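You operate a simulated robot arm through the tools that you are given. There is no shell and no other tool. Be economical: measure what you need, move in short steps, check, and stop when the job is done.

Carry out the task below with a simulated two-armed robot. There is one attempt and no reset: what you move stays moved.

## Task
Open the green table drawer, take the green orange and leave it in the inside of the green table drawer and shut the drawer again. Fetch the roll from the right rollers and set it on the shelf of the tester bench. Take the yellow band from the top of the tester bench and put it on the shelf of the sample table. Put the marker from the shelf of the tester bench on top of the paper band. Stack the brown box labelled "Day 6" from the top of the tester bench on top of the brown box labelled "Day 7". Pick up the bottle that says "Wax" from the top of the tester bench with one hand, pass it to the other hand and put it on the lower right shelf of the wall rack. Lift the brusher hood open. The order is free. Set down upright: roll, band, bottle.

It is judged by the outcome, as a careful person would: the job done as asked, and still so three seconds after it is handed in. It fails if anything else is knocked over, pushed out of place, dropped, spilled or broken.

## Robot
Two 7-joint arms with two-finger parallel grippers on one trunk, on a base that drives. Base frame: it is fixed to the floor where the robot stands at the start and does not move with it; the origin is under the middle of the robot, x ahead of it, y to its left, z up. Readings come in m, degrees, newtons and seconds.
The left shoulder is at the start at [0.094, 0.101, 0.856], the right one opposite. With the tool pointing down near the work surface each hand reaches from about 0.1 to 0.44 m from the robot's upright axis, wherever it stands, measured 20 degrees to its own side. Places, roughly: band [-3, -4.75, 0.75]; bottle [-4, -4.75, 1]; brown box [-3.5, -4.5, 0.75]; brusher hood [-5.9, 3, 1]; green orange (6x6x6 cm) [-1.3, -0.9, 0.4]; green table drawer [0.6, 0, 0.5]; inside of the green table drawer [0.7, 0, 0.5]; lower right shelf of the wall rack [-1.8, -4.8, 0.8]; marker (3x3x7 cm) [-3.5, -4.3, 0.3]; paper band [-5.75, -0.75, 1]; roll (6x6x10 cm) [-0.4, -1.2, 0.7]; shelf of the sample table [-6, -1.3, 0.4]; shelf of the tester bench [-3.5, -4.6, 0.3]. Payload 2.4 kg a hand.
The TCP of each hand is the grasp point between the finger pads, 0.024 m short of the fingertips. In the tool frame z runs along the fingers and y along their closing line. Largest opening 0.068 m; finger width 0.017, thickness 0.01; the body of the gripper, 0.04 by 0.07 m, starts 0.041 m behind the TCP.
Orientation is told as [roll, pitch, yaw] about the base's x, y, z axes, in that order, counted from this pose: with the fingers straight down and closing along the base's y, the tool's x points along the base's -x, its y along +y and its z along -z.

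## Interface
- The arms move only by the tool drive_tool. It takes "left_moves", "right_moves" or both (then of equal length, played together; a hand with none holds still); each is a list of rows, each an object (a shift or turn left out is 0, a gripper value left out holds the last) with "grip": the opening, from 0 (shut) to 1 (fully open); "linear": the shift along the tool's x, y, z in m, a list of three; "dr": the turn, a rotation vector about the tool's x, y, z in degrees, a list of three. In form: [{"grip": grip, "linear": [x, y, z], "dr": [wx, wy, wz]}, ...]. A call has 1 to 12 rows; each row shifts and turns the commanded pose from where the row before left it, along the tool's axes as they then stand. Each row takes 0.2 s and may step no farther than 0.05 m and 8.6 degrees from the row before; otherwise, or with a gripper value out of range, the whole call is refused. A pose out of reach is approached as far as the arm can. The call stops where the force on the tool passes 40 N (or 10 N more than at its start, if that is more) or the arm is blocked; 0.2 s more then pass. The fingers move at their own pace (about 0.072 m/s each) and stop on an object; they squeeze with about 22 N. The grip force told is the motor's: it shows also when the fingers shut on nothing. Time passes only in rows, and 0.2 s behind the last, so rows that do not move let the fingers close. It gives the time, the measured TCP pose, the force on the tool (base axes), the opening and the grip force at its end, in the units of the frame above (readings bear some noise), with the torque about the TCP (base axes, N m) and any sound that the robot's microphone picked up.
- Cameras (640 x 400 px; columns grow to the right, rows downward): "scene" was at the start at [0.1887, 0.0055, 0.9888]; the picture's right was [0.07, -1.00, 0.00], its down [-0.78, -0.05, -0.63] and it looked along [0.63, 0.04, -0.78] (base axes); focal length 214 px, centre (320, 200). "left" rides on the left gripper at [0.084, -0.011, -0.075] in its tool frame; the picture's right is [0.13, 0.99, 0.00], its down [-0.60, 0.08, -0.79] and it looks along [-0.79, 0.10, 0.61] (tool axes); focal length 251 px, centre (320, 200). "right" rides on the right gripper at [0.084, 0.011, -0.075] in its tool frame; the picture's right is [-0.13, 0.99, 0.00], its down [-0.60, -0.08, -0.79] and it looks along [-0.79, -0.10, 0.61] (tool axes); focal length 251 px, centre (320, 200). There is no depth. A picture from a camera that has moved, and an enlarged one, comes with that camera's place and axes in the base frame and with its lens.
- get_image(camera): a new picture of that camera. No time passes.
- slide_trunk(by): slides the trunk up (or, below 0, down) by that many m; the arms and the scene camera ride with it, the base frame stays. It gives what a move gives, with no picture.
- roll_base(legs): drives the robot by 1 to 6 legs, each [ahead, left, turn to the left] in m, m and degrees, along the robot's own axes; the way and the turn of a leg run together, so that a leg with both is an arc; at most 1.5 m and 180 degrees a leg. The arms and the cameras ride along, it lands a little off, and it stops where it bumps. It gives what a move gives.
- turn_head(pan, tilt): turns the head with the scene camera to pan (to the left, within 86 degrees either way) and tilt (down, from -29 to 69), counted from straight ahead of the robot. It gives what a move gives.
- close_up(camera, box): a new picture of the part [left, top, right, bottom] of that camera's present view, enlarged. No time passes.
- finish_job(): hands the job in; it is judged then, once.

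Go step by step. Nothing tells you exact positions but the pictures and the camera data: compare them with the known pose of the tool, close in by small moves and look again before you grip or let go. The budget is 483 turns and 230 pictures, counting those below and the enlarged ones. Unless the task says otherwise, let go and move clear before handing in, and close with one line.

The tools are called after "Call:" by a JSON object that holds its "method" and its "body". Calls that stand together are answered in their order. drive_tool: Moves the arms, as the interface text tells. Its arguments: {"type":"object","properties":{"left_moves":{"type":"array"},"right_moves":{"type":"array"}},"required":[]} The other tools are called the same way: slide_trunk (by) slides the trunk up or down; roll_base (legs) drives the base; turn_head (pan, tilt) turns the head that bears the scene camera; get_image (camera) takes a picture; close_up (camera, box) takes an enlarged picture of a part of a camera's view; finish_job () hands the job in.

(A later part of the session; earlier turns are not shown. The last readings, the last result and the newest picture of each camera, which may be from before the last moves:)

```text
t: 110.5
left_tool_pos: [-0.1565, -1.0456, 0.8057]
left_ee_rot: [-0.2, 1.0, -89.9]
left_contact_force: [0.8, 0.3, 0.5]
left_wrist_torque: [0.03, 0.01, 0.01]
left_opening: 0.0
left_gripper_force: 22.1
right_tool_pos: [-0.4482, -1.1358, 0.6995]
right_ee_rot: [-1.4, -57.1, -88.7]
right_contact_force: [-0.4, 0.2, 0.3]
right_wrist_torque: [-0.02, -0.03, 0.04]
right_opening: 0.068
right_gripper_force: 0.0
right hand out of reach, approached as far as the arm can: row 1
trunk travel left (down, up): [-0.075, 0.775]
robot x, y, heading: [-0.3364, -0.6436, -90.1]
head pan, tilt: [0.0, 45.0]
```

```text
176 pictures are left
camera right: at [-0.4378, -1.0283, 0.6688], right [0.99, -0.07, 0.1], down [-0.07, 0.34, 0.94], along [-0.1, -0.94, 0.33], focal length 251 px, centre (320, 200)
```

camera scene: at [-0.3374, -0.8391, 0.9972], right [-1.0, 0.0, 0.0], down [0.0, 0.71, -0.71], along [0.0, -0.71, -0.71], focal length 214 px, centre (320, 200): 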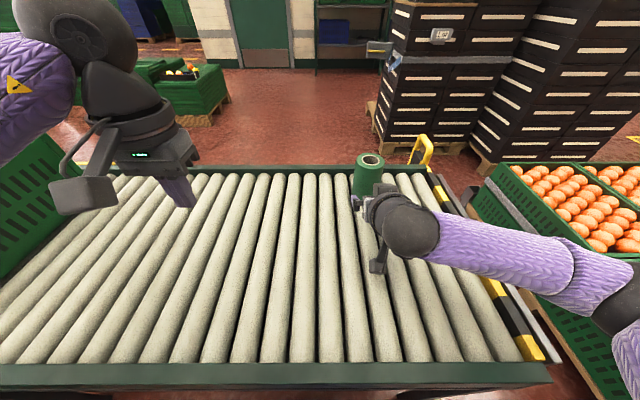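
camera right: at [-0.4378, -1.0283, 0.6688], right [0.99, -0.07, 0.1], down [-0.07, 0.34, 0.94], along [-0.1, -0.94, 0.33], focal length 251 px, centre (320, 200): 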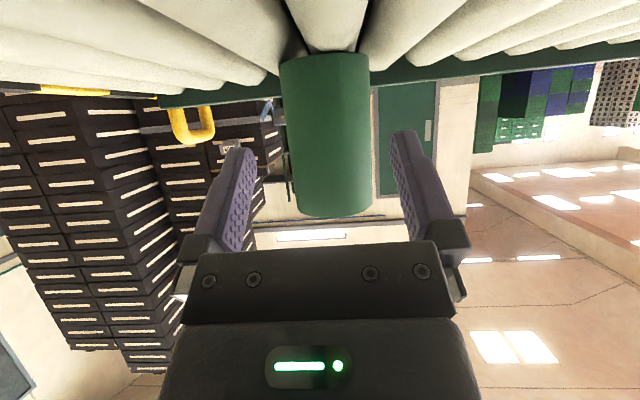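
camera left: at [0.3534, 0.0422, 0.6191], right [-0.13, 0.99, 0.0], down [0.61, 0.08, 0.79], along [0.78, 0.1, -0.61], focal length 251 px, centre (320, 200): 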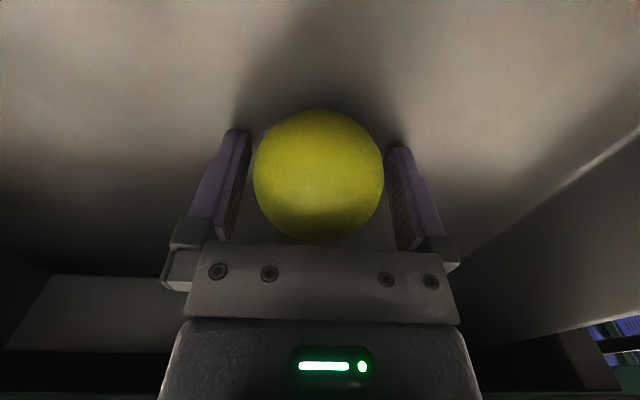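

Call:
{"method": "drive_tool", "body": {"right_moves": [{"linear": [-0.019, 0.001, 0.029]}, {"linear": [-0.019, 0.001, 0.029]}, {}]}}

Call:
{"method": "get_image", "body": {"camera": "right"}}

Call:
{"method": "close_up", "body": {"camera": "scene", "box": [300, 120, 460, 220]}}

```text
t: 111.3
left_tool_pos: [-0.157, -1.0458, 0.807]
left_ee_rot: [-0.2, 0.9, -89.9]
left_contact_force: [0.1, -0.1, -0.4]
left_wrist_torque: [0.01, 0.0, -0.01]
left_opening: 0.0
left_gripper_force: 21.9
right_tool_pos: [-0.4458, -1.2076, 0.7009]
right_ee_rot: [-1.2, -57.2, -88.9]
right_contact_force: [0.4, -0.4, 0.1]
right_wrist_torque: [0.02, 0.01, 0.02]
right_opening: 0.068
right_gripper_force: 0.0
trunk travel left (down, up): [-0.075, 0.775]
robot x, y, heading: [-0.3386, -0.648, -90.0]
head pan, tilt: [0.0, 45.0]
```

```text
175 pictures are left
camera right: at [-0.4359, -1.0989, 0.6695], right [0.99, -0.07, 0.1], down [-0.07, 0.34, 0.94], along [-0.1, -0.94, 0.33], focal length 251 px, centre (320, 200)
```

right: 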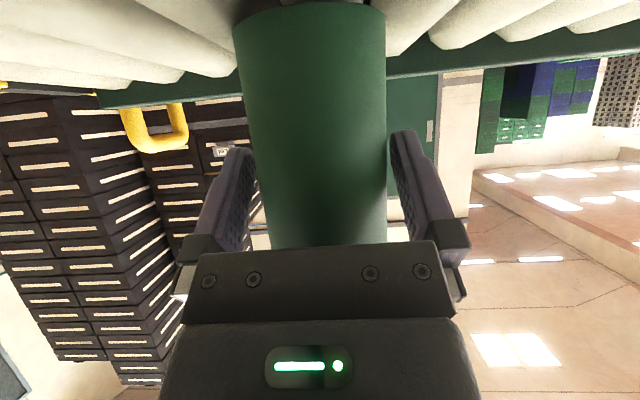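

```text
4.00 times, centred on (380, 170) of scene
camera zoom: at [-0.3373, -0.8393, 0.9971], right [-1.0, 0.0, 0.0], down [0.0, 0.71, -0.71], along [0.0, -0.71, -0.71], focal length 858 px, centre (80, 320)
```

zoom: 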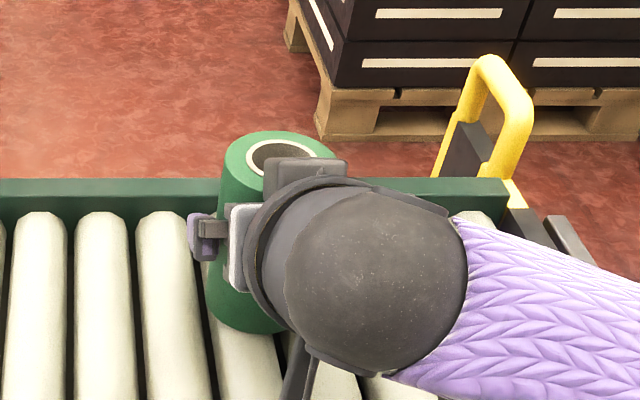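

Call:
{"method": "drive_tool", "body": {"right_moves": [{"linear": [-0.003, 0, 0.004], "grip": 0.85}, {"grip": 0.6}, {"grip": 0.5}, {"grip": 0.5}]}}

Call:
{"method": "get_image", "body": {"camera": "right"}}

```text
t: 112.3
left_tool_pos: [-0.1557, -1.0459, 0.8059]
left_ee_rot: [-0.2, 1.0, -89.9]
left_contact_force: [-0.5, 0.0, -0.3]
left_wrist_torque: [0.02, 0.0, 0.0]
left_opening: 0.0
left_gripper_force: 22.0
right_tool_pos: [-0.4457, -1.21, 0.7009]
right_ee_rot: [-1.3, -57.2, -88.8]
right_contact_force: [0.1, 0.0, 0.6]
right_wrist_torque: [0.05, 0.01, 0.02]
right_opening: 0.0585
right_gripper_force: 21.6
trunk travel left (down, up): [-0.075, 0.775]
robot x, y, heading: [-0.3414, -0.6455, -90.1]
head pan, tilt: [0.0, 45.0]
```

```text
173 pictures are left
camera right: at [-0.4359, -1.1034, 0.6699], right [0.99, -0.07, 0.1], down [-0.07, 0.34, 0.94], along [-0.1, -0.94, 0.33], focal length 251 px, centre (320, 200)
```

right: 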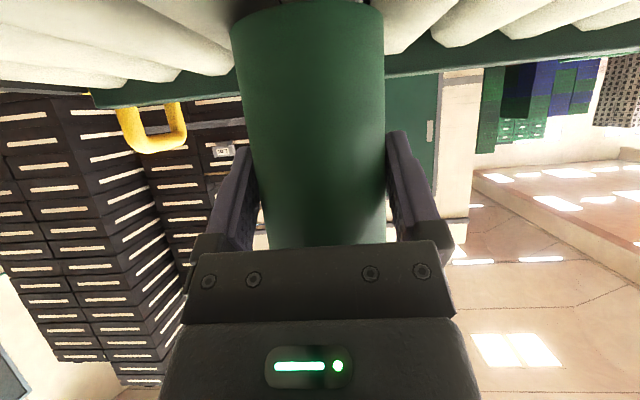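

Call:
{"method": "drive_tool", "body": {"right_moves": [{"linear": [-0.017, 0, -0.011]}, {"linear": [-0.025, 0, -0.0163]}, {"linear": [-0.025, 0, -0.0163]}, {"linear": [-0.025, 0, -0.0163]}]}}

Call:
{"method": "get_image", "body": {"camera": "right"}}

```text
t: 113.3
left_tool_pos: [-0.1551, -1.0473, 0.8062]
left_ee_rot: [-0.2, 1.0, -89.9]
left_contact_force: [-1.0, -0.6, 0.3]
left_wrist_torque: [0.0, 0.02, 0.01]
left_opening: 0.0
left_gripper_force: 21.9
right_tool_pos: [-0.4456, -1.2099, 0.8122]
right_ee_rot: [-1.4, -57.2, -88.9]
right_contact_force: [0.0, -0.1, -0.6]
right_wrist_torque: [0.02, -0.02, 0.04]
right_opening: 0.0586
right_gripper_force: 22.3
trunk travel left (down, up): [-0.075, 0.775]
robot x, y, heading: [-0.3393, -0.6459, -89.9]
head pan, tilt: [0.0, 45.0]
```

```text
172 pictures are left
camera right: at [-0.4344, -1.102, 0.781], right [0.99, -0.07, 0.1], down [-0.07, 0.34, 0.94], along [-0.1, -0.94, 0.33], focal length 251 px, centre (320, 200)
```

right: 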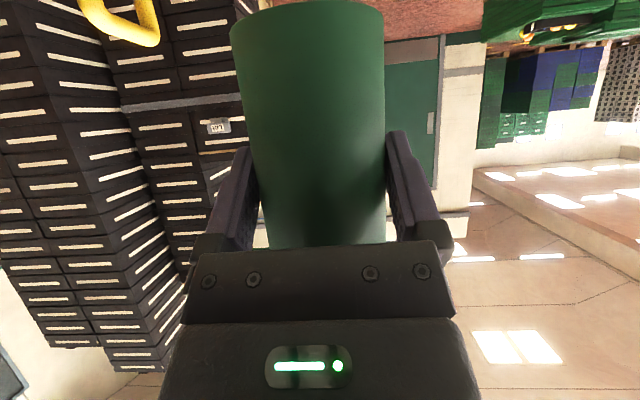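

Call:
{"method": "roll_base", "body": {"legs": [[-0.32, 0, 0]]}}

Call:
{"method": "drive_tool", "body": {"right_moves": [{"linear": [0.009, 0, -0.038]}, {"linear": [0.009, 0, -0.038]}, {"linear": [0.009, 0, -0.038]}]}}

Call:
{"method": "roll_base", "body": {"legs": [[0, 0, -80]]}}

Call:
{"method": "turn_head", "body": {"pan": 0, "tilt": 12}}

Call:
{"method": "get_image", "body": {"camera": "scene"}}

Call:
{"method": "turn_head", "body": {"pan": 55, "tilt": 12}}

Call:
{"method": "get_image", "body": {"camera": "scene"}}

```text
t: 115.4
left_tool_pos: [-0.1561, -0.7259, 0.8066]
left_ee_rot: [-0.3, 1.0, -90.1]
left_contact_force: [0.1, 0.1, 1.0]
left_wrist_torque: [0.0, 0.0, -0.03]
left_opening: 0.0001
left_gripper_force: 21.8
right_tool_pos: [-0.4456, -0.8909, 0.8105]
right_ee_rot: [-1.4, -57.1, -89.1]
right_contact_force: [-0.5, 0.1, -1.5]
right_wrist_torque: [-0.01, 0.0, 0.01]
right_opening: 0.0587
right_gripper_force: 22.2
trunk travel left (down, up): [-0.075, 0.775]
robot x, y, heading: [-0.3355, -0.3263, -90.2]
head pan, tilt: [0.0, 45.0]
```

```text
t: 116.2
left_tool_pos: [-0.155, -0.7279, 0.8055]
left_ee_rot: [-0.2, 1.1, -90.1]
left_contact_force: [-0.3, 0.1, 0.6]
left_wrist_torque: [0.03, 0.0, 0.0]
left_opening: 0.0
left_gripper_force: 22.2
right_tool_pos: [-0.4439, -0.7792, 0.8517]
right_ee_rot: [-1.3, -57.0, -88.9]
right_contact_force: [-0.6, -0.2, -0.9]
right_wrist_torque: [0.02, 0.01, -0.03]
right_opening: 0.0583
right_gripper_force: 22.0
trunk travel left (down, up): [-0.075, 0.775]
robot x, y, heading: [-0.3397, -0.3291, -90.5]
head pan, tilt: [0.0, 45.0]
```

```text
t: 120.0
left_tool_pos: [-0.7037, -0.5715, 0.8059]
left_ee_rot: [-0.2, 0.9, -170.8]
left_contact_force: [-0.1, 0.0, 0.1]
left_wrist_torque: [-0.01, 0.01, -0.01]
left_opening: 0.0002
left_gripper_force: 21.9
right_tool_pos: [-0.8004, -0.2961, 0.8508]
right_ee_rot: [-1.4, -57.2, -169.6]
right_contact_force: [0.9, -0.7, 0.5]
right_wrist_torque: [0.01, -0.03, 0.0]
right_opening: 0.0585
right_gripper_force: 21.9
trunk travel left (down, up): [-0.075, 0.775]
robot x, y, heading: [-0.3423, -0.3308, -171.1]
head pan, tilt: [0.0, 45.0]
```

```text
t: 121.0
left_tool_pos: [-0.7028, -0.5708, 0.8061]
left_ee_rot: [-0.2, 0.9, -170.8]
left_contact_force: [0.6, 0.4, -0.1]
left_wrist_torque: [-0.01, 0.06, -0.02]
left_opening: 0.0
left_gripper_force: 22.0
right_tool_pos: [-0.8014, -0.2951, 0.8509]
right_ee_rot: [-1.2, -57.2, -169.6]
right_contact_force: [0.2, -0.9, -0.7]
right_wrist_torque: [0.01, -0.02, 0.0]
right_opening: 0.0587
right_gripper_force: 22.0
trunk travel left (down, up): [-0.075, 0.775]
robot x, y, heading: [-0.3382, -0.3273, -170.7]
head pan, tilt: [0.0, 12.0]
```

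```text
171 pictures are left
camera scene: at [-0.5382, -0.3594, 1.0488], right [-0.16, 0.99, 0.0], down [0.21, 0.03, -0.98], along [-0.97, -0.15, -0.21], focal length 214 px, centre (320, 200)
```

scene: 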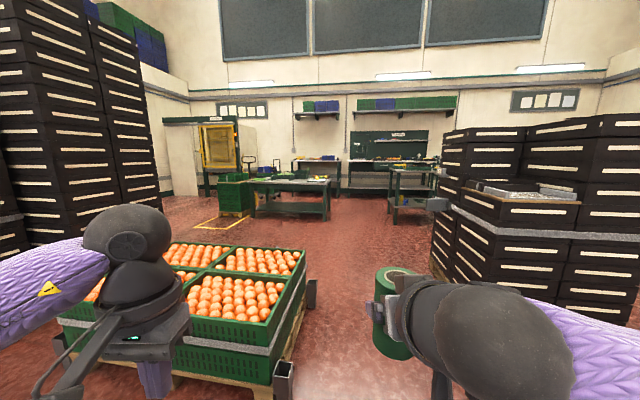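

```text
t: 122.3
left_tool_pos: [-0.7034, -0.5715, 0.8074]
left_ee_rot: [-0.2, 1.0, -170.8]
left_contact_force: [0.7, -0.8, -0.3]
left_wrist_torque: [-0.01, 0.02, 0.01]
left_opening: 0.0
left_gripper_force: 22.0
right_tool_pos: [-0.8007, -0.2952, 0.8497]
right_ee_rot: [-1.3, -57.3, -169.6]
right_contact_force: [-0.4, -0.2, -1.6]
right_wrist_torque: [0.0, 0.04, -0.02]
right_opening: 0.0586
right_gripper_force: 22.1
trunk travel left (down, up): [-0.075, 0.775]
robot x, y, heading: [-0.3377, -0.3259, -170.7]
head pan, tilt: [55.0, 12.0]
```

```text
170 pictures are left
camera scene: at [-0.487, -0.4285, 1.0489], right [-0.9, 0.44, 0.0], down [0.09, 0.19, -0.98], along [-0.43, -0.88, -0.21], focal length 214 px, centre (320, 200)
```

scene: 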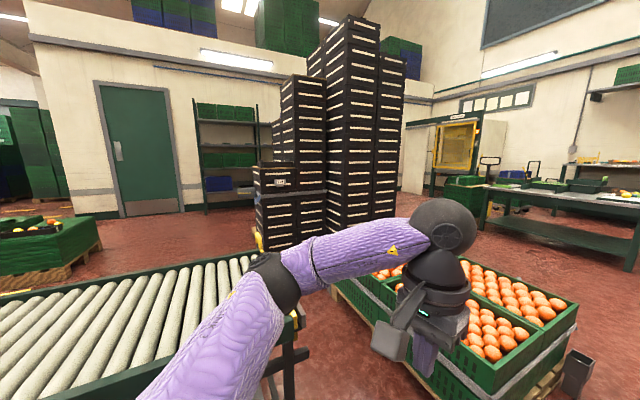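

Call:
{"method": "roll_base", "body": {"legs": [[0, 0, -9.2], [0.6, 0, 0]]}}

Call:
{"method": "turn_head", "body": {"pan": -30, "tilt": 25}}

Call:
{"method": "get_image", "body": {"camera": "scene"}}

```text
t: 126.3
left_tool_pos: [-1.3419, -0.5089, 0.806]
left_ee_rot: [-0.2, 1.0, 180.1]
left_contact_force: [-0.8, 0.6, -1.3]
left_wrist_torque: [-0.01, 0.0, 0.01]
left_opening: 0.0
left_gripper_force: 22.5
right_tool_pos: [-1.3923, -0.2205, 0.8506]
right_ee_rot: [-1.3, -57.3, -178.9]
right_contact_force: [-0.7, -0.5, -1.2]
right_wrist_torque: [0.01, 0.0, -0.02]
right_opening: 0.0586
right_gripper_force: 21.6
trunk travel left (down, up): [-0.075, 0.775]
robot x, y, heading: [-0.9374, -0.3262, 179.6]
head pan, tilt: [55.0, 12.0]
```

```text
t: 127.9
left_tool_pos: [-1.3408, -0.5082, 0.8057]
left_ee_rot: [-0.2, 0.9, 180.0]
left_contact_force: [-0.4, -0.3, -0.2]
left_wrist_torque: [-0.01, 0.01, -0.01]
left_opening: 0.0
left_gripper_force: 21.8
right_tool_pos: [-1.3927, -0.221, 0.8504]
right_ee_rot: [-1.3, -57.2, -178.9]
right_contact_force: [-0.2, -0.3, -0.7]
right_wrist_torque: [-0.01, -0.01, 0.01]
right_opening: 0.0583
right_gripper_force: 22.1
trunk travel left (down, up): [-0.075, 0.775]
robot x, y, heading: [-0.9435, -0.3257, 180.0]
head pan, tilt: [-30.0, 25.0]
```

```text
169 pictures are left
camera scene: at [-1.1304, -0.2792, 1.0277], right [0.5, 0.86, 0.0], down [0.37, -0.21, -0.91], along [-0.78, 0.45, -0.42], focal length 214 px, centre (320, 200)
```

scene: 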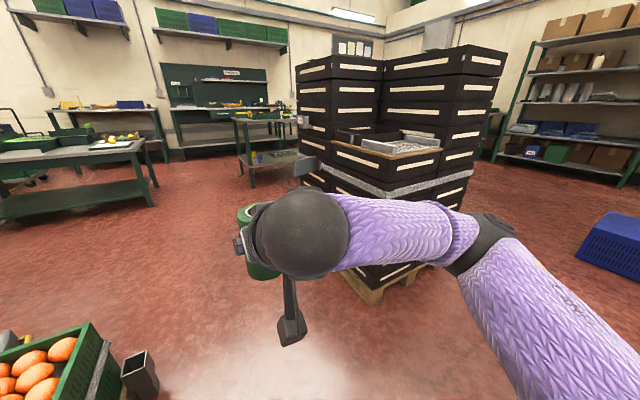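

Call:
{"method": "roll_base", "body": {"legs": [[1.45, 0, 0]]}}

Call:
{"method": "turn_head", "body": {"pan": 70, "tilt": 15}}

Call:
{"method": "get_image", "body": {"camera": "scene"}}

Call:
{"method": "turn_head", "body": {"pan": 0, "tilt": 15}}

Call:
{"method": "get_image", "body": {"camera": "scene"}}

```text
t: 135.1
left_tool_pos: [-2.7885, -0.5009, 0.8058]
left_ee_rot: [-0.2, 1.0, 179.8]
left_contact_force: [0.1, 0.6, 0.1]
left_wrist_torque: [-0.01, -0.01, 0.05]
left_opening: 0.0
left_gripper_force: 21.6
right_tool_pos: [-2.84, -0.2127, 0.8502]
right_ee_rot: [-1.2, -57.3, -179.1]
right_contact_force: [0.2, 0.7, -1.1]
right_wrist_torque: [0.04, -0.02, 0.01]
right_opening: 0.0585
right_gripper_force: 22.6
trunk travel left (down, up): [-0.075, 0.775]
robot x, y, heading: [-2.3896, -0.319, 179.8]
head pan, tilt: [-30.0, 25.0]
```

```text
t: 136.9
left_tool_pos: [-2.7897, -0.5008, 0.8064]
left_ee_rot: [-0.2, 1.0, 179.9]
left_contact_force: [0.6, -0.4, -0.5]
left_wrist_torque: [-0.02, -0.03, 0.02]
left_opening: 0.0
left_gripper_force: 21.7
right_tool_pos: [-2.8409, -0.2128, 0.8517]
right_ee_rot: [-1.3, -57.2, -179.1]
right_contact_force: [0.3, -0.3, -1.3]
right_wrist_torque: [0.01, -0.01, 0.0]
right_opening: 0.0585
right_gripper_force: 22.2
trunk travel left (down, up): [-0.075, 0.775]
robot x, y, heading: [-2.3893, -0.3217, 179.5]
head pan, tilt: [70.0, 15.0]
```

```text
168 pictures are left
camera scene: at [-2.5308, -0.4066, 1.044], right [-0.94, 0.35, 0.0], down [0.09, 0.24, -0.97], along [-0.34, -0.91, -0.26], focal length 214 px, centre (320, 200)
```

scene: 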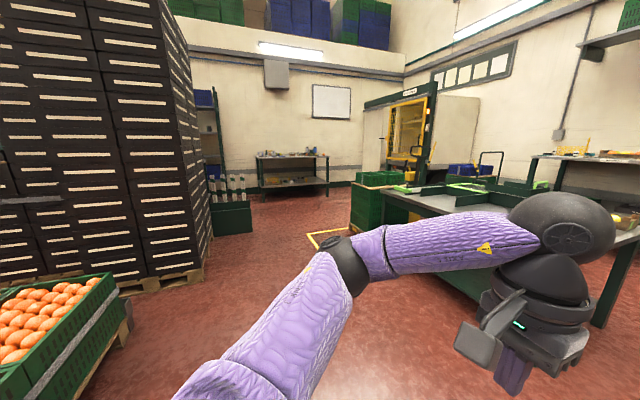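

```text
t: 138.3
left_tool_pos: [-2.7884, -0.5007, 0.8063]
left_ee_rot: [-0.2, 1.1, 179.8]
left_contact_force: [-0.4, -0.5, -1.3]
left_wrist_torque: [0.03, -0.02, 0.01]
left_opening: 0.0
left_gripper_force: 22.3
right_tool_pos: [-2.8396, -0.2123, 0.851]
right_ee_rot: [-1.3, -57.2, -179.1]
right_contact_force: [-0.3, -0.2, -0.5]
right_wrist_torque: [0.0, -0.02, 0.03]
right_opening: 0.0589
right_gripper_force: 22.0
trunk travel left (down, up): [-0.075, 0.775]
robot x, y, heading: [-2.3898, -0.3184, 179.6]
head pan, tilt: [0.0, 15.0]
```

```text
167 pictures are left
camera scene: at [-2.5917, -0.3185, 1.0439], right [0.01, 1.0, 0.0], down [0.26, 0.0, -0.97], along [-0.97, 0.0, -0.26], focal length 214 px, centre (320, 200)
```

scene: 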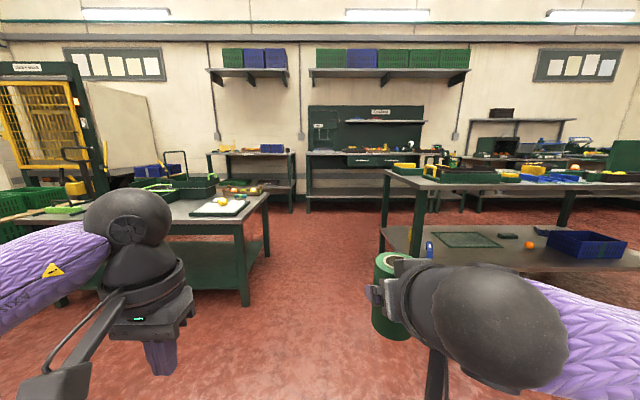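

Call:
{"method": "roll_base", "body": {"legs": [[0.25, 0, 0], [0, 0, 90], [1.4, 0, 0]]}}

Call:
{"method": "get_image", "body": {"camera": "scene"}}

```text
t: 150.5
left_tool_pos: [-2.4786, -2.1138, 0.8068]
left_ee_rot: [-0.2, 1.0, -90.7]
left_contact_force: [-0.2, 0.2, 0.2]
left_wrist_torque: [-0.01, 0.02, 0.01]
left_opening: 0.0003
left_gripper_force: 22.2
right_tool_pos: [-2.7667, -2.1637, 0.8512]
right_ee_rot: [-1.3, -57.3, -89.6]
right_contact_force: [0.4, 0.5, -0.7]
right_wrist_torque: [0.03, -0.01, 0.03]
right_opening: 0.0584
right_gripper_force: 21.9
trunk travel left (down, up): [-0.075, 0.775]
robot x, y, heading: [-2.6567, -1.713, -91.0]
head pan, tilt: [0.0, 15.0]
```

```text
166 pictures are left
camera scene: at [-2.6565, -1.9174, 1.044], right [-1.0, 0.01, 0.0], down [0.0, 0.26, -0.97], along [-0.01, -0.97, -0.26], focal length 214 px, centre (320, 200)
```

scene: 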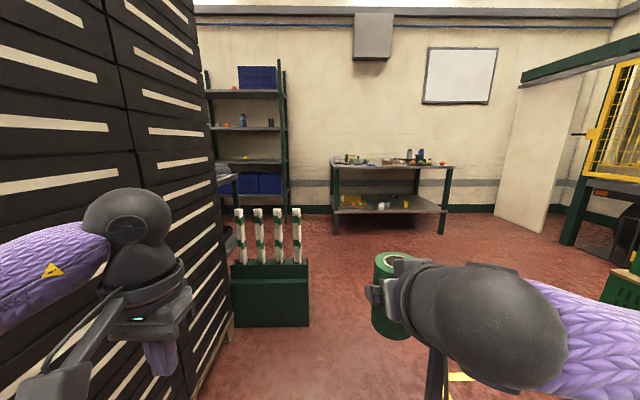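

Call:
{"method": "roll_base", "body": {"legs": [[0.2, -0.35, 1], [0.6, -0.25, 0]]}}

Call:
{"method": "get_image", "body": {"camera": "scene"}}

```text
t: 156.2
left_tool_pos: [-3.071, -2.9113, 0.8061]
left_ee_rot: [-0.3, 0.9, -89.6]
left_contact_force: [0.0, 0.3, 0.0]
left_wrist_torque: [0.0, -0.01, 0.01]
left_opening: 0.0001
left_gripper_force: 22.0
right_tool_pos: [-3.3586, -2.9643, 0.8509]
right_ee_rot: [-1.2, -57.3, -88.4]
right_contact_force: [0.7, 0.1, 0.3]
right_wrist_torque: [-0.02, -0.01, 0.0]
right_opening: 0.0585
right_gripper_force: 22.3
trunk travel left (down, up): [-0.075, 0.775]
robot x, y, heading: [-3.2552, -2.5087, -89.5]
head pan, tilt: [0.0, 15.0]
```

```text
165 pictures are left
camera scene: at [-3.2532, -2.7166, 1.044], right [-1.0, -0.01, 0.0], down [0.0, 0.26, -0.97], along [0.01, -0.97, -0.26], focal length 214 px, centre (320, 200)
```

scene: 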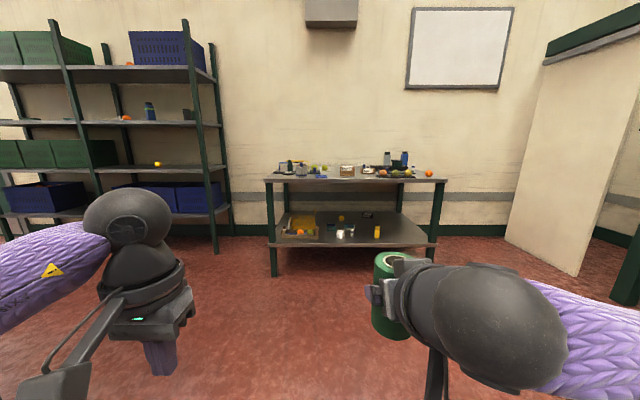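

Call:
{"method": "roll_base", "body": {"legs": [[0.95, -0.15, 0]]}}

Call:
{"method": "turn_head", "body": {"pan": 0, "tilt": 30}}

Call:
{"method": "get_image", "body": {"camera": "scene"}}

Call:
{"method": "close_up", "body": {"camera": "scene", "box": [180, 80, 500, 280]}}

```text
t: 161.2
left_tool_pos: [-3.2193, -3.8641, 0.806]
left_ee_rot: [-0.2, 1.0, -89.7]
left_contact_force: [0.0, -0.3, 0.4]
left_wrist_torque: [0.02, -0.02, -0.05]
left_opening: 0.0
left_gripper_force: 22.4
right_tool_pos: [-3.5074, -3.9175, 0.8509]
right_ee_rot: [-1.3, -57.1, -88.7]
right_contact_force: [0.7, -0.4, -0.9]
right_wrist_torque: [0.02, 0.0, 0.04]
right_opening: 0.0586
right_gripper_force: 21.8
trunk travel left (down, up): [-0.075, 0.775]
robot x, y, heading: [-3.4028, -3.4642, -90.0]
head pan, tilt: [0.0, 15.0]
```

```text
t: 162.0
left_tool_pos: [-3.2194, -3.8628, 0.8055]
left_ee_rot: [-0.2, 1.0, -89.7]
left_contact_force: [1.0, -0.4, -0.2]
left_wrist_torque: [-0.01, -0.01, -0.02]
left_opening: 0.0
left_gripper_force: 22.3
right_tool_pos: [-3.5067, -3.917, 0.8496]
right_ee_rot: [-1.3, -57.2, -88.6]
right_contact_force: [0.3, 0.1, -1.9]
right_wrist_torque: [0.05, 0.01, 0.01]
right_opening: 0.0584
right_gripper_force: 22.0
trunk travel left (down, up): [-0.075, 0.775]
robot x, y, heading: [-3.4028, -3.4649, -89.9]
head pan, tilt: [0.0, 30.0]
```

```text
164 pictures are left
camera scene: at [-3.4009, -3.6661, 1.0198], right [-1.0, 0.0, 0.0], down [0.0, 0.5, -0.87], along [0.0, -0.87, -0.5], focal length 214 px, centre (320, 200)
```

scene: 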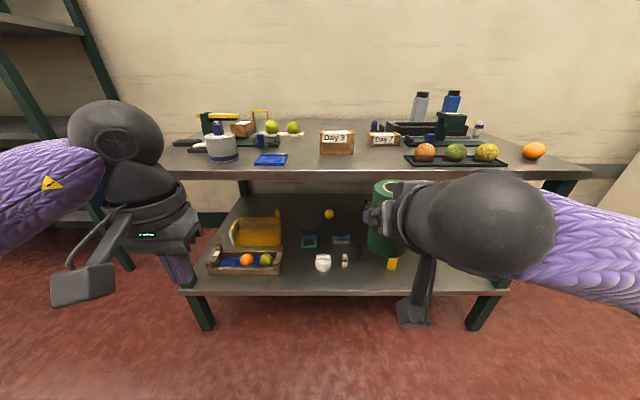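

```text
2.00 times, centred on (340, 180) of scene
camera zoom: at [-3.4009, -3.6661, 1.0198], right [-1.0, 0.0, 0.0], down [0.0, 0.5, -0.87], along [0.0, -0.87, -0.5], focal length 429 px, centre (280, 240)
```

zoom: 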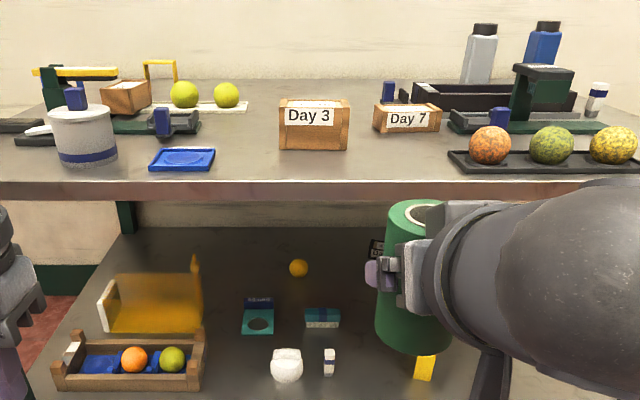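

Call:
{"method": "roll_base", "body": {"legs": [[0, -0.45, 0]]}}

Call:
{"method": "get_image", "body": {"camera": "scene"}}

Call:
{"method": "close_up", "body": {"camera": "scene", "box": [140, 180, 380, 330]}}

```text
t: 164.7
left_tool_pos: [-3.6692, -3.8644, 0.8062]
left_ee_rot: [-0.2, 1.0, -89.8]
left_contact_force: [0.4, 0.3, -0.6]
left_wrist_torque: [0.0, -0.05, 0.02]
left_opening: 0.0
left_gripper_force: 21.8
right_tool_pos: [-3.9574, -3.9162, 0.8505]
right_ee_rot: [-1.2, -57.2, -88.9]
right_contact_force: [-0.1, -0.7, -0.9]
right_wrist_torque: [-0.01, -0.03, 0.04]
right_opening: 0.0586
right_gripper_force: 22.0
trunk travel left (down, up): [-0.075, 0.775]
robot x, y, heading: [-3.8528, -3.4678, -90.0]
head pan, tilt: [0.0, 30.0]
```

```text
162 pictures are left
camera scene: at [-3.8501, -3.6663, 1.0197], right [-1.0, 0.0, 0.0], down [0.0, 0.5, -0.87], along [0.0, -0.87, -0.5], focal length 214 px, centre (320, 200)
```

scene: 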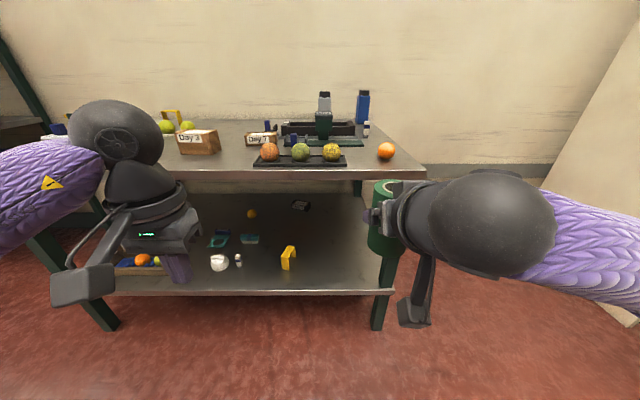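

```text
2.67 times, centred on (260, 255) of scene
camera zoom: at [-3.8501, -3.6663, 1.0197], right [-1.0, 0.0, 0.0], down [0.0, 0.5, -0.87], along [0.0, -0.87, -0.5], focal length 572 px, centre (480, 53)
```

zoom: 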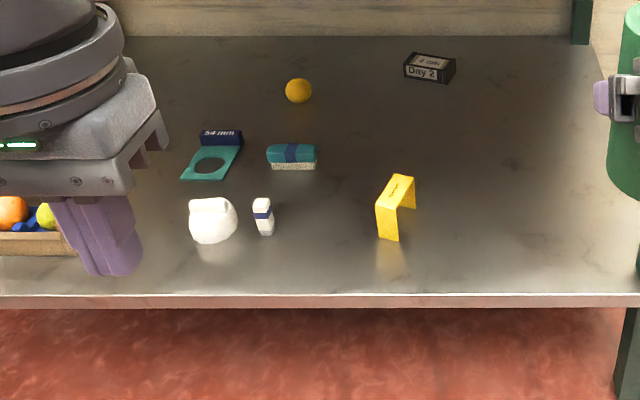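

Call:
{"method": "slide_trunk", "body": {"by": -0.07}}

Call:
{"method": "drive_tool", "body": {"right_moves": [{"linear": [0.0328, 0, 0.0285]}, {"linear": [0.0328, 0, 0.0285]}, {"linear": [0.0328, 0, 0.0285]}, {"linear": [0.0328, 0, 0.0285]}, {"linear": [0.0328, 0, 0.0285]}, {"linear": [0.0328, 0, 0.0285]}, {"linear": [0.0328, 0, 0.0285]}, {"linear": [0.0328, 0, 0.0285]}]}}

Call:
{"method": "get_image", "body": {"camera": "scene"}}

```text
t: 165.8
left_tool_pos: [-3.6683, -3.8629, 0.7355]
left_ee_rot: [-0.2, 0.9, -89.9]
left_contact_force: [-0.3, -0.1, -0.2]
left_wrist_torque: [0.0, 0.01, -0.03]
left_opening: 0.0002
left_gripper_force: 21.8
right_tool_pos: [-3.9566, -3.9176, 0.7809]
right_ee_rot: [-1.4, -57.1, -88.8]
right_contact_force: [-0.2, 0.0, -1.5]
right_wrist_torque: [0.01, 0.01, -0.01]
right_opening: 0.0587
right_gripper_force: 22.2
trunk travel left (down, up): [-0.005, 0.844]
robot x, y, heading: [-3.8497, -3.4665, -89.9]
head pan, tilt: [0.0, 30.0]
```

```text
t: 167.6
left_tool_pos: [-3.669, -3.8647, 0.735]
left_ee_rot: [-0.3, 1.0, -89.9]
left_contact_force: [0.1, -0.4, 0.6]
left_wrist_torque: [0.03, 0.03, 0.04]
left_opening: 0.0
left_gripper_force: 21.6
right_tool_pos: [-3.8977, -3.9838, 0.4759]
right_ee_rot: [-1.6, -56.9, -88.9]
right_contact_force: [-0.2, -0.2, -1.0]
right_wrist_torque: [0.0, 0.01, -0.02]
right_opening: 0.0584
right_gripper_force: 21.5
right hand out of reach, approached as far as the arm can: row 5, 6, 7, 8
trunk travel left (down, up): [-0.005, 0.844]
robot x, y, heading: [-3.8555, -3.4634, -90.2]
head pan, tilt: [0.0, 30.0]
```

```text
160 pictures are left
camera scene: at [-3.8502, -3.6921, 0.9463], right [-1.0, 0.0, 0.0], down [0.0, 0.5, -0.87], along [0.0, -0.87, -0.5], focal length 214 px, centre (320, 200)
```

scene: 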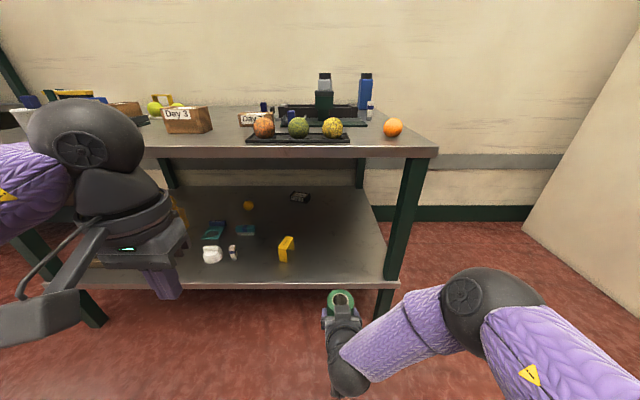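

Call:
{"method": "drive_tool", "body": {"right_moves": [{"linear": [0, -0.04, 0]}, {"linear": [0, -0.04, 0]}, {"linear": [0, -0.04, 0]}, {"linear": [0.025, 0, 0.016]}, {"linear": [0.025, 0, 0.016]}, {"linear": [0.025, 0, 0.016]}]}}

```text
t: 169.0
left_tool_pos: [-3.6679, -3.8638, 0.7359]
left_ee_rot: [-0.2, 1.0, -90.0]
left_contact_force: [0.5, 0.5, 0.7]
left_wrist_torque: [0.02, 0.0, -0.02]
left_opening: 0.0003
left_gripper_force: 22.1
right_tool_pos: [-3.9443, -4.0162, 0.525]
right_ee_rot: [-1.9, -56.6, -88.8]
right_contact_force: [-0.1, 0.8, -0.9]
right_wrist_torque: [0.01, 0.0, 0.03]
right_opening: 0.0585
right_gripper_force: 21.6
right hand out of reach, approached as far as the arm can: row 1, 2, 3, 4, 5, 6
trunk travel left (down, up): [-0.005, 0.844]
robot x, y, heading: [-3.8495, -3.4652, -90.3]
head pan, tilt: [0.0, 30.0]
```

Call:
{"method": "drive_tool", "body": {"right_moves": [{"linear": [-0.02, 0.02, 0.03]}, {"linear": [-0.02, 0.02, 0.03]}, {"linear": [0.025, 0, 0.016]}, {"linear": [0.025, 0, 0.016]}, {"linear": [0.025, 0, 0.016]}, {"linear": [0.025, 0, 0.016]}, {"linear": [0.025, 0, 0.016]}]}}

```text
t: 170.6
left_tool_pos: [-3.6687, -3.8637, 0.7361]
left_ee_rot: [-0.2, 1.0, -89.9]
left_contact_force: [-0.3, -0.2, -0.8]
left_wrist_torque: [0.01, 0.0, 0.01]
left_opening: 0.0
left_gripper_force: 22.0
right_tool_pos: [-3.9106, -4.0635, 0.4108]
right_ee_rot: [-1.3, -57.1, -88.8]
right_contact_force: [0.0, 0.9, -0.3]
right_wrist_torque: [-0.01, 0.0, -0.02]
right_opening: 0.0584
right_gripper_force: 21.9
right hand out of reach, approached as far as the arm can: row 5, 6, 7
trunk travel left (down, up): [-0.005, 0.844]
robot x, y, heading: [-3.8538, -3.4661, -89.9]
head pan, tilt: [0.0, 30.0]
```

Call:
{"method": "drive_tool", "body": {"right_moves": [{"linear": [-0.01, 0.01, 0.025]}, {"linear": [-0.01, 0.01, 0.02]}, {"linear": [0.025, 0, 0.016]}, {"linear": [0.025, 0, 0.016]}, {"linear": [0.025, 0, 0.016]}]}}

```text
t: 171.8
left_tool_pos: [-3.6688, -3.8645, 0.7367]
left_ee_rot: [-0.2, 1.0, -89.9]
left_contact_force: [0.2, -0.8, 0.8]
left_wrist_torque: [-0.02, 0.0, -0.01]
left_opening: 0.0
left_gripper_force: 21.5
right_tool_pos: [-3.9045, -4.0442, 0.3861]
right_ee_rot: [-1.4, -57.1, -88.8]
right_contact_force: [0.7, 0.0, -1.5]
right_wrist_torque: [-0.02, -0.01, 0.02]
right_opening: 0.0585
right_gripper_force: 22.5
right hand out of reach, approached as far as the arm can: row 1, 2, 3, 4, 5
trunk travel left (down, up): [-0.005, 0.844]
robot x, y, heading: [-3.8519, -3.4599, -90.1]
head pan, tilt: [0.0, 30.0]
```

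Call:
{"method": "drive_tool", "body": {"right_moves": [{"linear": [0.01, 0.03, 0.006]}, {"linear": [0.01, 0.03, 0.006]}, {"linear": [0.017, 0, 0.011]}, {"linear": [0.017, 0, 0.011]}]}}

```text
t: 172.8
left_tool_pos: [-3.6688, -3.8635, 0.7366]
left_ee_rot: [-0.3, 1.0, -89.9]
left_contact_force: [0.4, -0.5, 0.2]
left_wrist_torque: [0.02, 0.02, -0.03]
left_opening: 0.0
left_gripper_force: 21.7
right_tool_pos: [-3.8642, -4.0121, 0.3716]
right_ee_rot: [-1.3, -57.0, -88.8]
right_contact_force: [0.5, -0.4, -1.3]
right_wrist_torque: [0.02, -0.04, -0.02]
right_opening: 0.0586
right_gripper_force: 21.7
right hand out of reach, approached as far as the arm can: row 1, 2, 3, 4
trunk travel left (down, up): [-0.005, 0.844]
robot x, y, heading: [-3.8528, -3.4676, -90.4]
head pan, tilt: [0.0, 30.0]
```

Call:
{"method": "drive_tool", "body": {"right_moves": [{"linear": [0, 0.03, 0]}, {"linear": [0, 0.03, 0]}, {"linear": [0.017, 0, 0.011]}, {"linear": [0.017, 0, 0.011]}, {"linear": [0.017, 0, 0.011]}]}}

Call:
{"method": "get_image", "body": {"camera": "scene"}}

Call:
{"method": "get_image", "body": {"camera": "right"}}

```text
t: 174.0
left_tool_pos: [-3.6678, -3.8644, 0.736]
left_ee_rot: [-0.3, 0.9, -89.9]
left_contact_force: [-0.5, -0.4, 0.8]
left_wrist_torque: [-0.01, 0.04, -0.01]
left_opening: 0.0001
left_gripper_force: 22.2
right_tool_pos: [-3.8096, -3.9877, 0.3813]
right_ee_rot: [-1.2, -57.1, -88.9]
right_contact_force: [-0.2, -0.9, -0.3]
right_wrist_torque: [0.03, 0.0, 0.01]
right_opening: 0.0584
right_gripper_force: 21.6
right hand out of reach, approached as far as the arm can: row 1, 2, 3, 4, 5
trunk travel left (down, up): [-0.005, 0.844]
robot x, y, heading: [-3.8487, -3.4637, -90.2]
head pan, tilt: [0.0, 30.0]
```

```text
159 pictures are left
camera scene: at [-3.85, -3.6922, 0.9463], right [-1.0, 0.0, 0.0], down [0.0, 0.5, -0.87], along [0.0, -0.87, -0.5], focal length 214 px, centre (320, 200)
```

scene: 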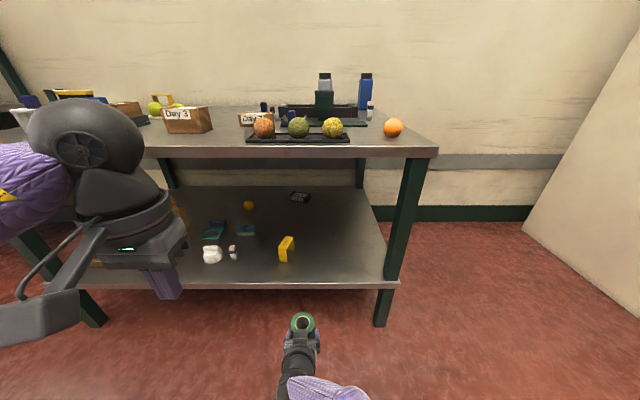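

```text
158 pictures are left
camera right: at [-3.7989, -3.8796, 0.3511], right [0.99, -0.07, 0.1], down [-0.07, 0.34, 0.94], along [-0.1, -0.94, 0.33], focal length 251 px, centre (320, 200)
```

right: 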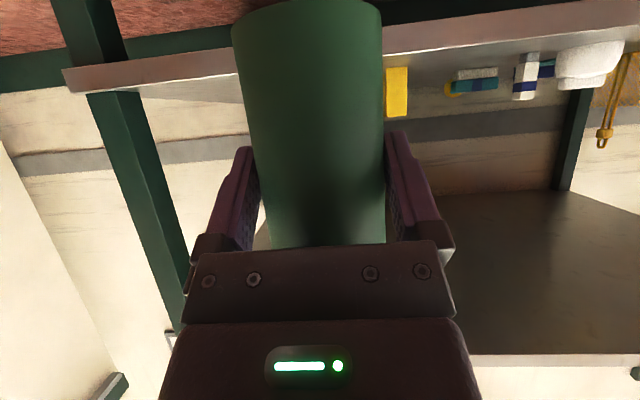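

Call:
{"method": "drive_tool", "body": {"right_moves": [{"linear": [0, -0.03, 0], "dr": [-6.7, 0, -4.4]}, {"linear": [0, -0.02, 0], "dr": [-6.7, 0, -4.4]}, {"dr": [-6.7, 0, -4.4]}, {"linear": [0.017, 0, 0.011]}, {"linear": [0.017, 0, 0.011]}, {"linear": [0.017, 0, 0.011]}]}}

```text
t: 175.4
left_tool_pos: [-3.6691, -3.8643, 0.7372]
left_ee_rot: [-0.2, 1.0, -89.9]
left_contact_force: [0.7, -0.6, -0.5]
left_wrist_torque: [-0.04, 0.0, 0.02]
left_opening: 0.0002
left_gripper_force: 22.0
right_tool_pos: [-3.7728, -4.0209, 0.4134]
right_ee_rot: [-2.2, -55.6, -64.6]
right_contact_force: [-0.3, -0.3, -0.4]
right_wrist_torque: [0.0, 0.01, 0.0]
right_opening: 0.0585
right_gripper_force: 22.2
right hand out of reach, approached as far as the arm can: row 1, 2, 3, 4, 5, 6
trunk travel left (down, up): [-0.005, 0.844]
robot x, y, heading: [-3.8518, -3.4633, -90.2]
head pan, tilt: [0.0, 30.0]
```

Call:
{"method": "drive_tool", "body": {"right_moves": [{"dr": [6.7, 0, 4.4], "linear": [-0.025, -0.01, -0.016]}, {"dr": [6.7, 0, 4.4], "linear": [-0.025, -0.01, -0.016]}, {"dr": [6.7, 0, 4.4], "linear": [-0.025, -0.01, -0.016]}, {"linear": [-0.034, -0.01, -0.022]}, {"linear": [-0.034, -0.01, -0.022]}, {"linear": [-0.034, -0.01, -0.022]}, {"linear": [-0.034, -0.01, -0.022]}]}}

Call:
{"method": "slide_trunk", "body": {"by": 0.14}}

```text
t: 177.0
left_tool_pos: [-3.6698, -3.8633, 0.7367]
left_ee_rot: [-0.2, 1.0, -90.0]
left_contact_force: [-1.4, 0.2, -0.6]
left_wrist_torque: [-0.01, -0.01, 0.0]
left_opening: 0.0
left_gripper_force: 21.9
right_tool_pos: [-3.857, -4.072, 0.6382]
right_ee_rot: [-1.4, -57.0, -88.9]
right_contact_force: [0.0, 0.3, -1.1]
right_wrist_torque: [0.0, 0.07, 0.03]
right_opening: 0.0587
right_gripper_force: 21.5
right hand out of reach, approached as far as the arm can: row 1, 2, 3
trunk travel left (down, up): [-0.005, 0.844]
robot x, y, heading: [-3.8526, -3.4646, -90.3]
head pan, tilt: [0.0, 30.0]
```

```text
t: 178.7
left_tool_pos: [-3.6683, -3.8644, 0.8763]
left_ee_rot: [-0.2, 1.0, -89.9]
left_contact_force: [-0.1, 0.4, -0.4]
left_wrist_torque: [0.01, 0.0, -0.03]
left_opening: 0.0
left_gripper_force: 22.2
right_tool_pos: [-3.8555, -4.0738, 0.7763]
right_ee_rot: [-1.3, -57.2, -88.8]
right_contact_force: [-0.1, 0.5, -1.2]
right_wrist_torque: [-0.01, -0.03, -0.02]
right_opening: 0.0583
right_gripper_force: 21.7
trunk travel left (down, up): [-0.145, 0.704]
robot x, y, heading: [-3.8534, -3.4648, -90.2]
head pan, tilt: [0.0, 30.0]
```

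Call:
{"method": "drive_tool", "body": {"left_moves": [{"linear": [0.02, 0, -0.01]}, {"linear": [0.02, 0, -0.01]}, {"linear": [0.02, 0, -0.01]}, {"linear": [0.02, 0, -0.01]}], "right_moves": [{"linear": [-0.0305, -0.022, -0.02]}, {"linear": [-0.0305, -0.022, -0.02]}, {"linear": [-0.0305, -0.022, -0.02]}, {"linear": [-0.0305, -0.022, -0.02]}]}}

Call:
{"method": "roll_base", "body": {"legs": [[0.0, 0.36, 0], [0.18, 0, 0]]}}

Call:
{"method": "get_image", "body": {"camera": "scene"}}

Call:
{"method": "get_image", "body": {"camera": "right"}}

```text
t: 179.7
left_tool_pos: [-3.6685, -3.7851, 0.9181]
left_ee_rot: [-0.1, 1.0, -89.9]
left_contact_force: [0.0, -0.4, -0.4]
left_wrist_torque: [-0.02, 0.0, 0.04]
left_opening: 0.0
left_gripper_force: 22.0
right_tool_pos: [-3.9439, -4.0707, 0.9255]
right_ee_rot: [-1.3, -57.1, -88.8]
right_contact_force: [0.0, -1.0, -0.4]
right_wrist_torque: [0.02, 0.0, -0.02]
right_opening: 0.0584
right_gripper_force: 21.8
trunk travel left (down, up): [-0.145, 0.704]
robot x, y, heading: [-3.8525, -3.4612, -89.9]
head pan, tilt: [0.0, 30.0]
```

```text
t: 183.1
left_tool_pos: [-3.31, -3.9663, 0.9173]
left_ee_rot: [-0.3, 1.0, -89.6]
left_contact_force: [0.9, -0.3, -0.9]
left_wrist_torque: [-0.01, 0.03, 0.01]
left_opening: 0.0001
left_gripper_force: 21.3
right_tool_pos: [-3.5827, -4.2536, 0.9259]
right_ee_rot: [-1.3, -57.0, -88.4]
right_contact_force: [-0.5, -0.7, -1.5]
right_wrist_torque: [-0.03, -0.03, -0.01]
right_opening: 0.0585
right_gripper_force: 22.0
trunk travel left (down, up): [-0.145, 0.704]
robot x, y, heading: [-3.4935, -3.6447, -89.8]
head pan, tilt: [0.0, 30.0]
```

```text
157 pictures are left
camera scene: at [-3.4913, -3.8248, 1.0922], right [-1.0, 0.0, 0.0], down [0.0, 0.5, -0.87], along [0.0, -0.87, -0.5], focal length 214 px, centre (320, 200)
```

scene: 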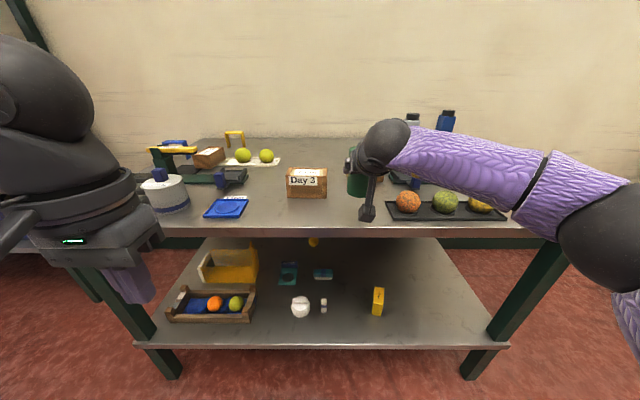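

```text
156 pictures are left
camera right: at [-3.5736, -4.1453, 0.8937], right [0.99, -0.06, 0.1], down [-0.07, 0.34, 0.94], along [-0.09, -0.94, 0.33], focal length 251 px, centre (320, 200)
```

right: 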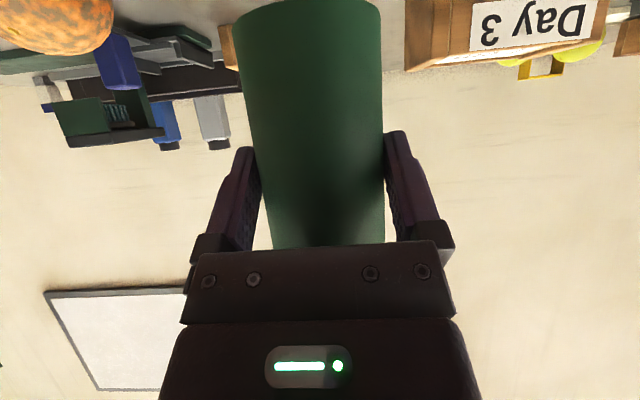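

Call:
{"method": "drive_tool", "body": {"right_moves": [{"linear": [-0.015, 0, 0.023]}, {"linear": [-0.015, 0, 0.023]}, {"linear": [0.03, 0, 0.019]}, {"linear": [0.025, 0, 0.016]}, {}]}}

Call:
{"method": "get_image", "body": {"camera": "scene"}}

Call:
{"method": "get_image", "body": {"camera": "right"}}

```text
t: 184.3
left_tool_pos: [-3.3089, -3.9648, 0.9186]
left_ee_rot: [-0.2, 0.9, -89.7]
left_contact_force: [0.1, 0.3, -0.6]
left_wrist_torque: [0.0, -0.01, 0.02]
left_opening: 0.0
left_gripper_force: 21.8
right_tool_pos: [-3.5833, -4.3063, 0.8608]
right_ee_rot: [-1.3, -57.6, -88.5]
right_contact_force: [-1.1, -6.3, 20.5]
right_wrist_torque: [-0.32, -0.16, -0.06]
right_opening: 0.0587
right_gripper_force: 21.7
trunk travel left (down, up): [-0.145, 0.704]
robot x, y, heading: [-3.4905, -3.6463, -89.8]
head pan, tilt: [0.0, 30.0]
```

```text
155 pictures are left
camera scene: at [-3.4911, -3.8235, 1.0928], right [-1.0, 0.0, 0.0], down [0.0, 0.5, -0.87], along [0.0, -0.87, -0.5], focal length 214 px, centre (320, 200)
```

scene: 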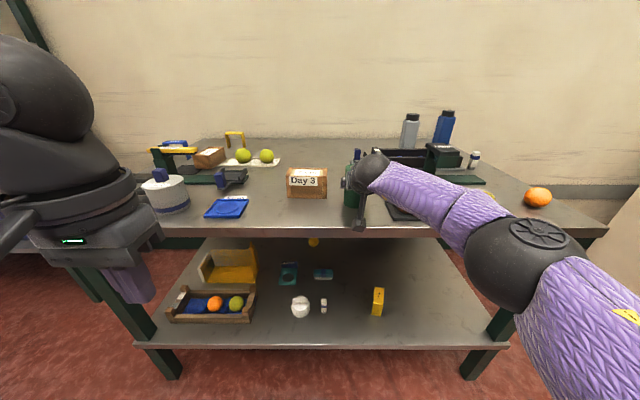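

```text
154 pictures are left
camera right: at [-3.5744, -4.1991, 0.8305], right [0.99, -0.06, 0.1], down [-0.07, 0.34, 0.94], along [-0.09, -0.94, 0.34], focal length 251 px, centre (320, 200)
```

right: 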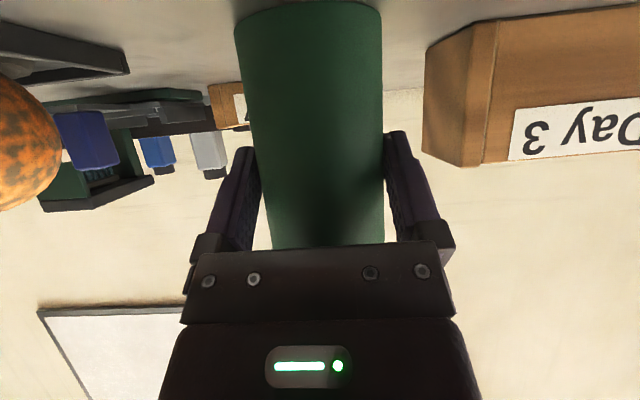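

Call:
{"method": "drive_tool", "body": {"right_moves": [{"linear": [-0.002, 0, -0.001], "grip": 0.95}, {"grip": 1}, {"grip": 1}, {"linear": [0.016, 0, -0.025]}, {"linear": [0.016, 0, -0.025]}, {"linear": [0.016, 0, -0.025]}]}}

Call:
{"method": "get_image", "body": {"camera": "right"}}

```text
t: 185.7
left_tool_pos: [-3.309, -3.9666, 0.9184]
left_ee_rot: [-0.2, 0.9, -89.6]
left_contact_force: [-0.4, -0.2, -0.2]
left_wrist_torque: [0.02, -0.03, -0.01]
left_opening: 0.0
left_gripper_force: 22.0
right_tool_pos: [-3.5839, -4.2177, 0.8626]
right_ee_rot: [-1.3, -57.2, -88.7]
right_contact_force: [-0.2, -0.1, -0.4]
right_wrist_torque: [0.01, 0.01, -0.02]
right_opening: 0.0679
right_gripper_force: 0.2
trunk travel left (down, up): [-0.145, 0.704]
robot x, y, heading: [-3.4937, -3.6424, -90.0]
head pan, tilt: [0.0, 30.0]
```

```text
153 pictures are left
camera right: at [-3.5749, -4.1103, 0.8316], right [0.99, -0.07, 0.1], down [-0.07, 0.34, 0.94], along [-0.09, -0.94, 0.33], focal length 251 px, centre (320, 200)
```

right: 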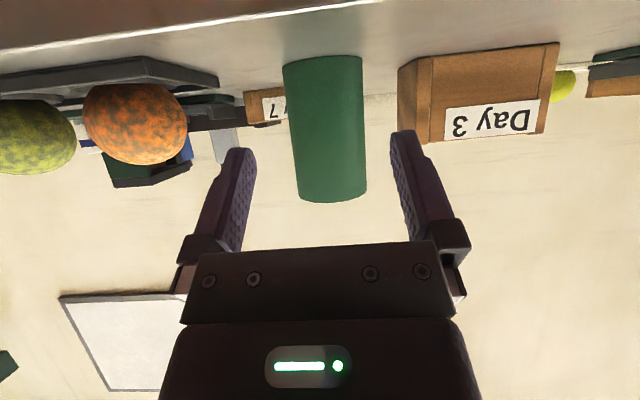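

Call:
{"method": "drive_tool", "body": {"right_moves": [{"linear": [-0.03, 0, -0.034]}, {"linear": [-0.02, 0, -0.034]}, {"linear": [-0.02, 0, -0.034]}, {"linear": [-0.02, 0, -0.034]}, {"dr": [0, 8.4, 0]}, {"dr": [0, 8.4, 0]}, {"dr": [0, 8.4, 0]}, {"dr": [0, 8.4, 0]}, {"dr": [0, 8.4, 0]}]}}

Call:
{"method": "roll_base", "body": {"legs": [[0.21, 0, 0]]}}

Call:
{"method": "get_image", "body": {"camera": "right"}}

Call:
{"method": "get_image", "body": {"camera": "scene"}}

```text
t: 187.7
left_tool_pos: [-3.3091, -3.9662, 0.9181]
left_ee_rot: [-0.2, 1.0, -89.6]
left_contact_force: [-1.2, 0.6, -0.3]
left_wrist_torque: [0.02, 0.01, 0.02]
left_opening: 0.0
left_gripper_force: 21.4
right_tool_pos: [-3.5808, -4.1528, 1.0129]
right_ee_rot: [-0.8, -15.1, -89.2]
right_contact_force: [0.0, -0.2, 0.8]
right_wrist_torque: [0.0, 0.0, 0.01]
right_opening: 0.068
right_gripper_force: 0.0
trunk travel left (down, up): [-0.145, 0.704]
robot x, y, heading: [-3.4935, -3.6451, -89.7]
head pan, tilt: [0.0, 30.0]
```

```text
t: 189.3
left_tool_pos: [-3.3088, -4.1767, 0.9178]
left_ee_rot: [-0.2, 1.0, -89.7]
left_contact_force: [0.0, -0.1, -0.4]
left_wrist_torque: [-0.02, 0.03, -0.02]
left_opening: 0.0
left_gripper_force: 21.8
right_tool_pos: [-3.5814, -4.3632, 1.0114]
right_ee_rot: [-0.7, -15.2, -89.4]
right_contact_force: [-0.1, -1.2, -0.9]
right_wrist_torque: [0.02, -0.02, 0.0]
right_opening: 0.0681
right_gripper_force: 0.1
trunk travel left (down, up): [-0.145, 0.704]
robot x, y, heading: [-3.4912, -3.8584, -89.7]
head pan, tilt: [0.0, 30.0]
```

```text
152 pictures are left
camera right: at [-3.5713, -4.2625, 1.0612], right [0.99, -0.12, 0.02], down [-0.07, -0.38, 0.92], along [-0.1, -0.92, -0.38], focal length 251 px, centre (320, 200)
```

right: 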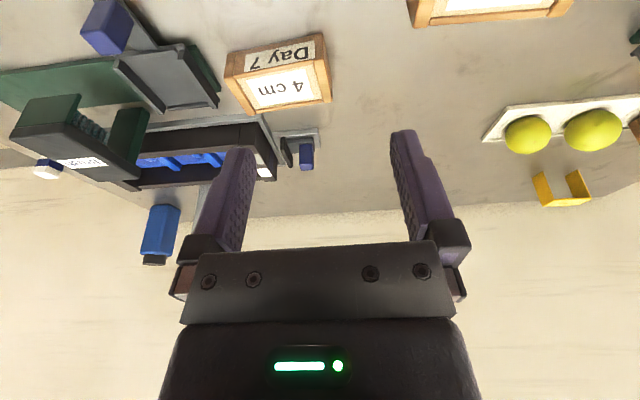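

```text
151 pictures are left
camera scene: at [-3.4906, -4.0338, 1.0922], right [-1.0, 0.0, 0.0], down [0.0, 0.5, -0.87], along [0.0, -0.87, -0.5], focal length 214 px, centre (320, 200)
```

scene: 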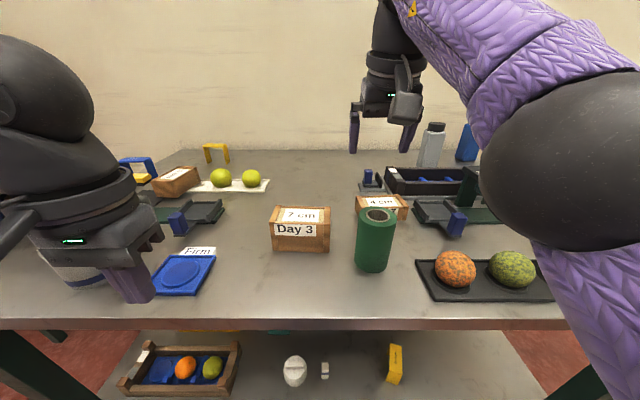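

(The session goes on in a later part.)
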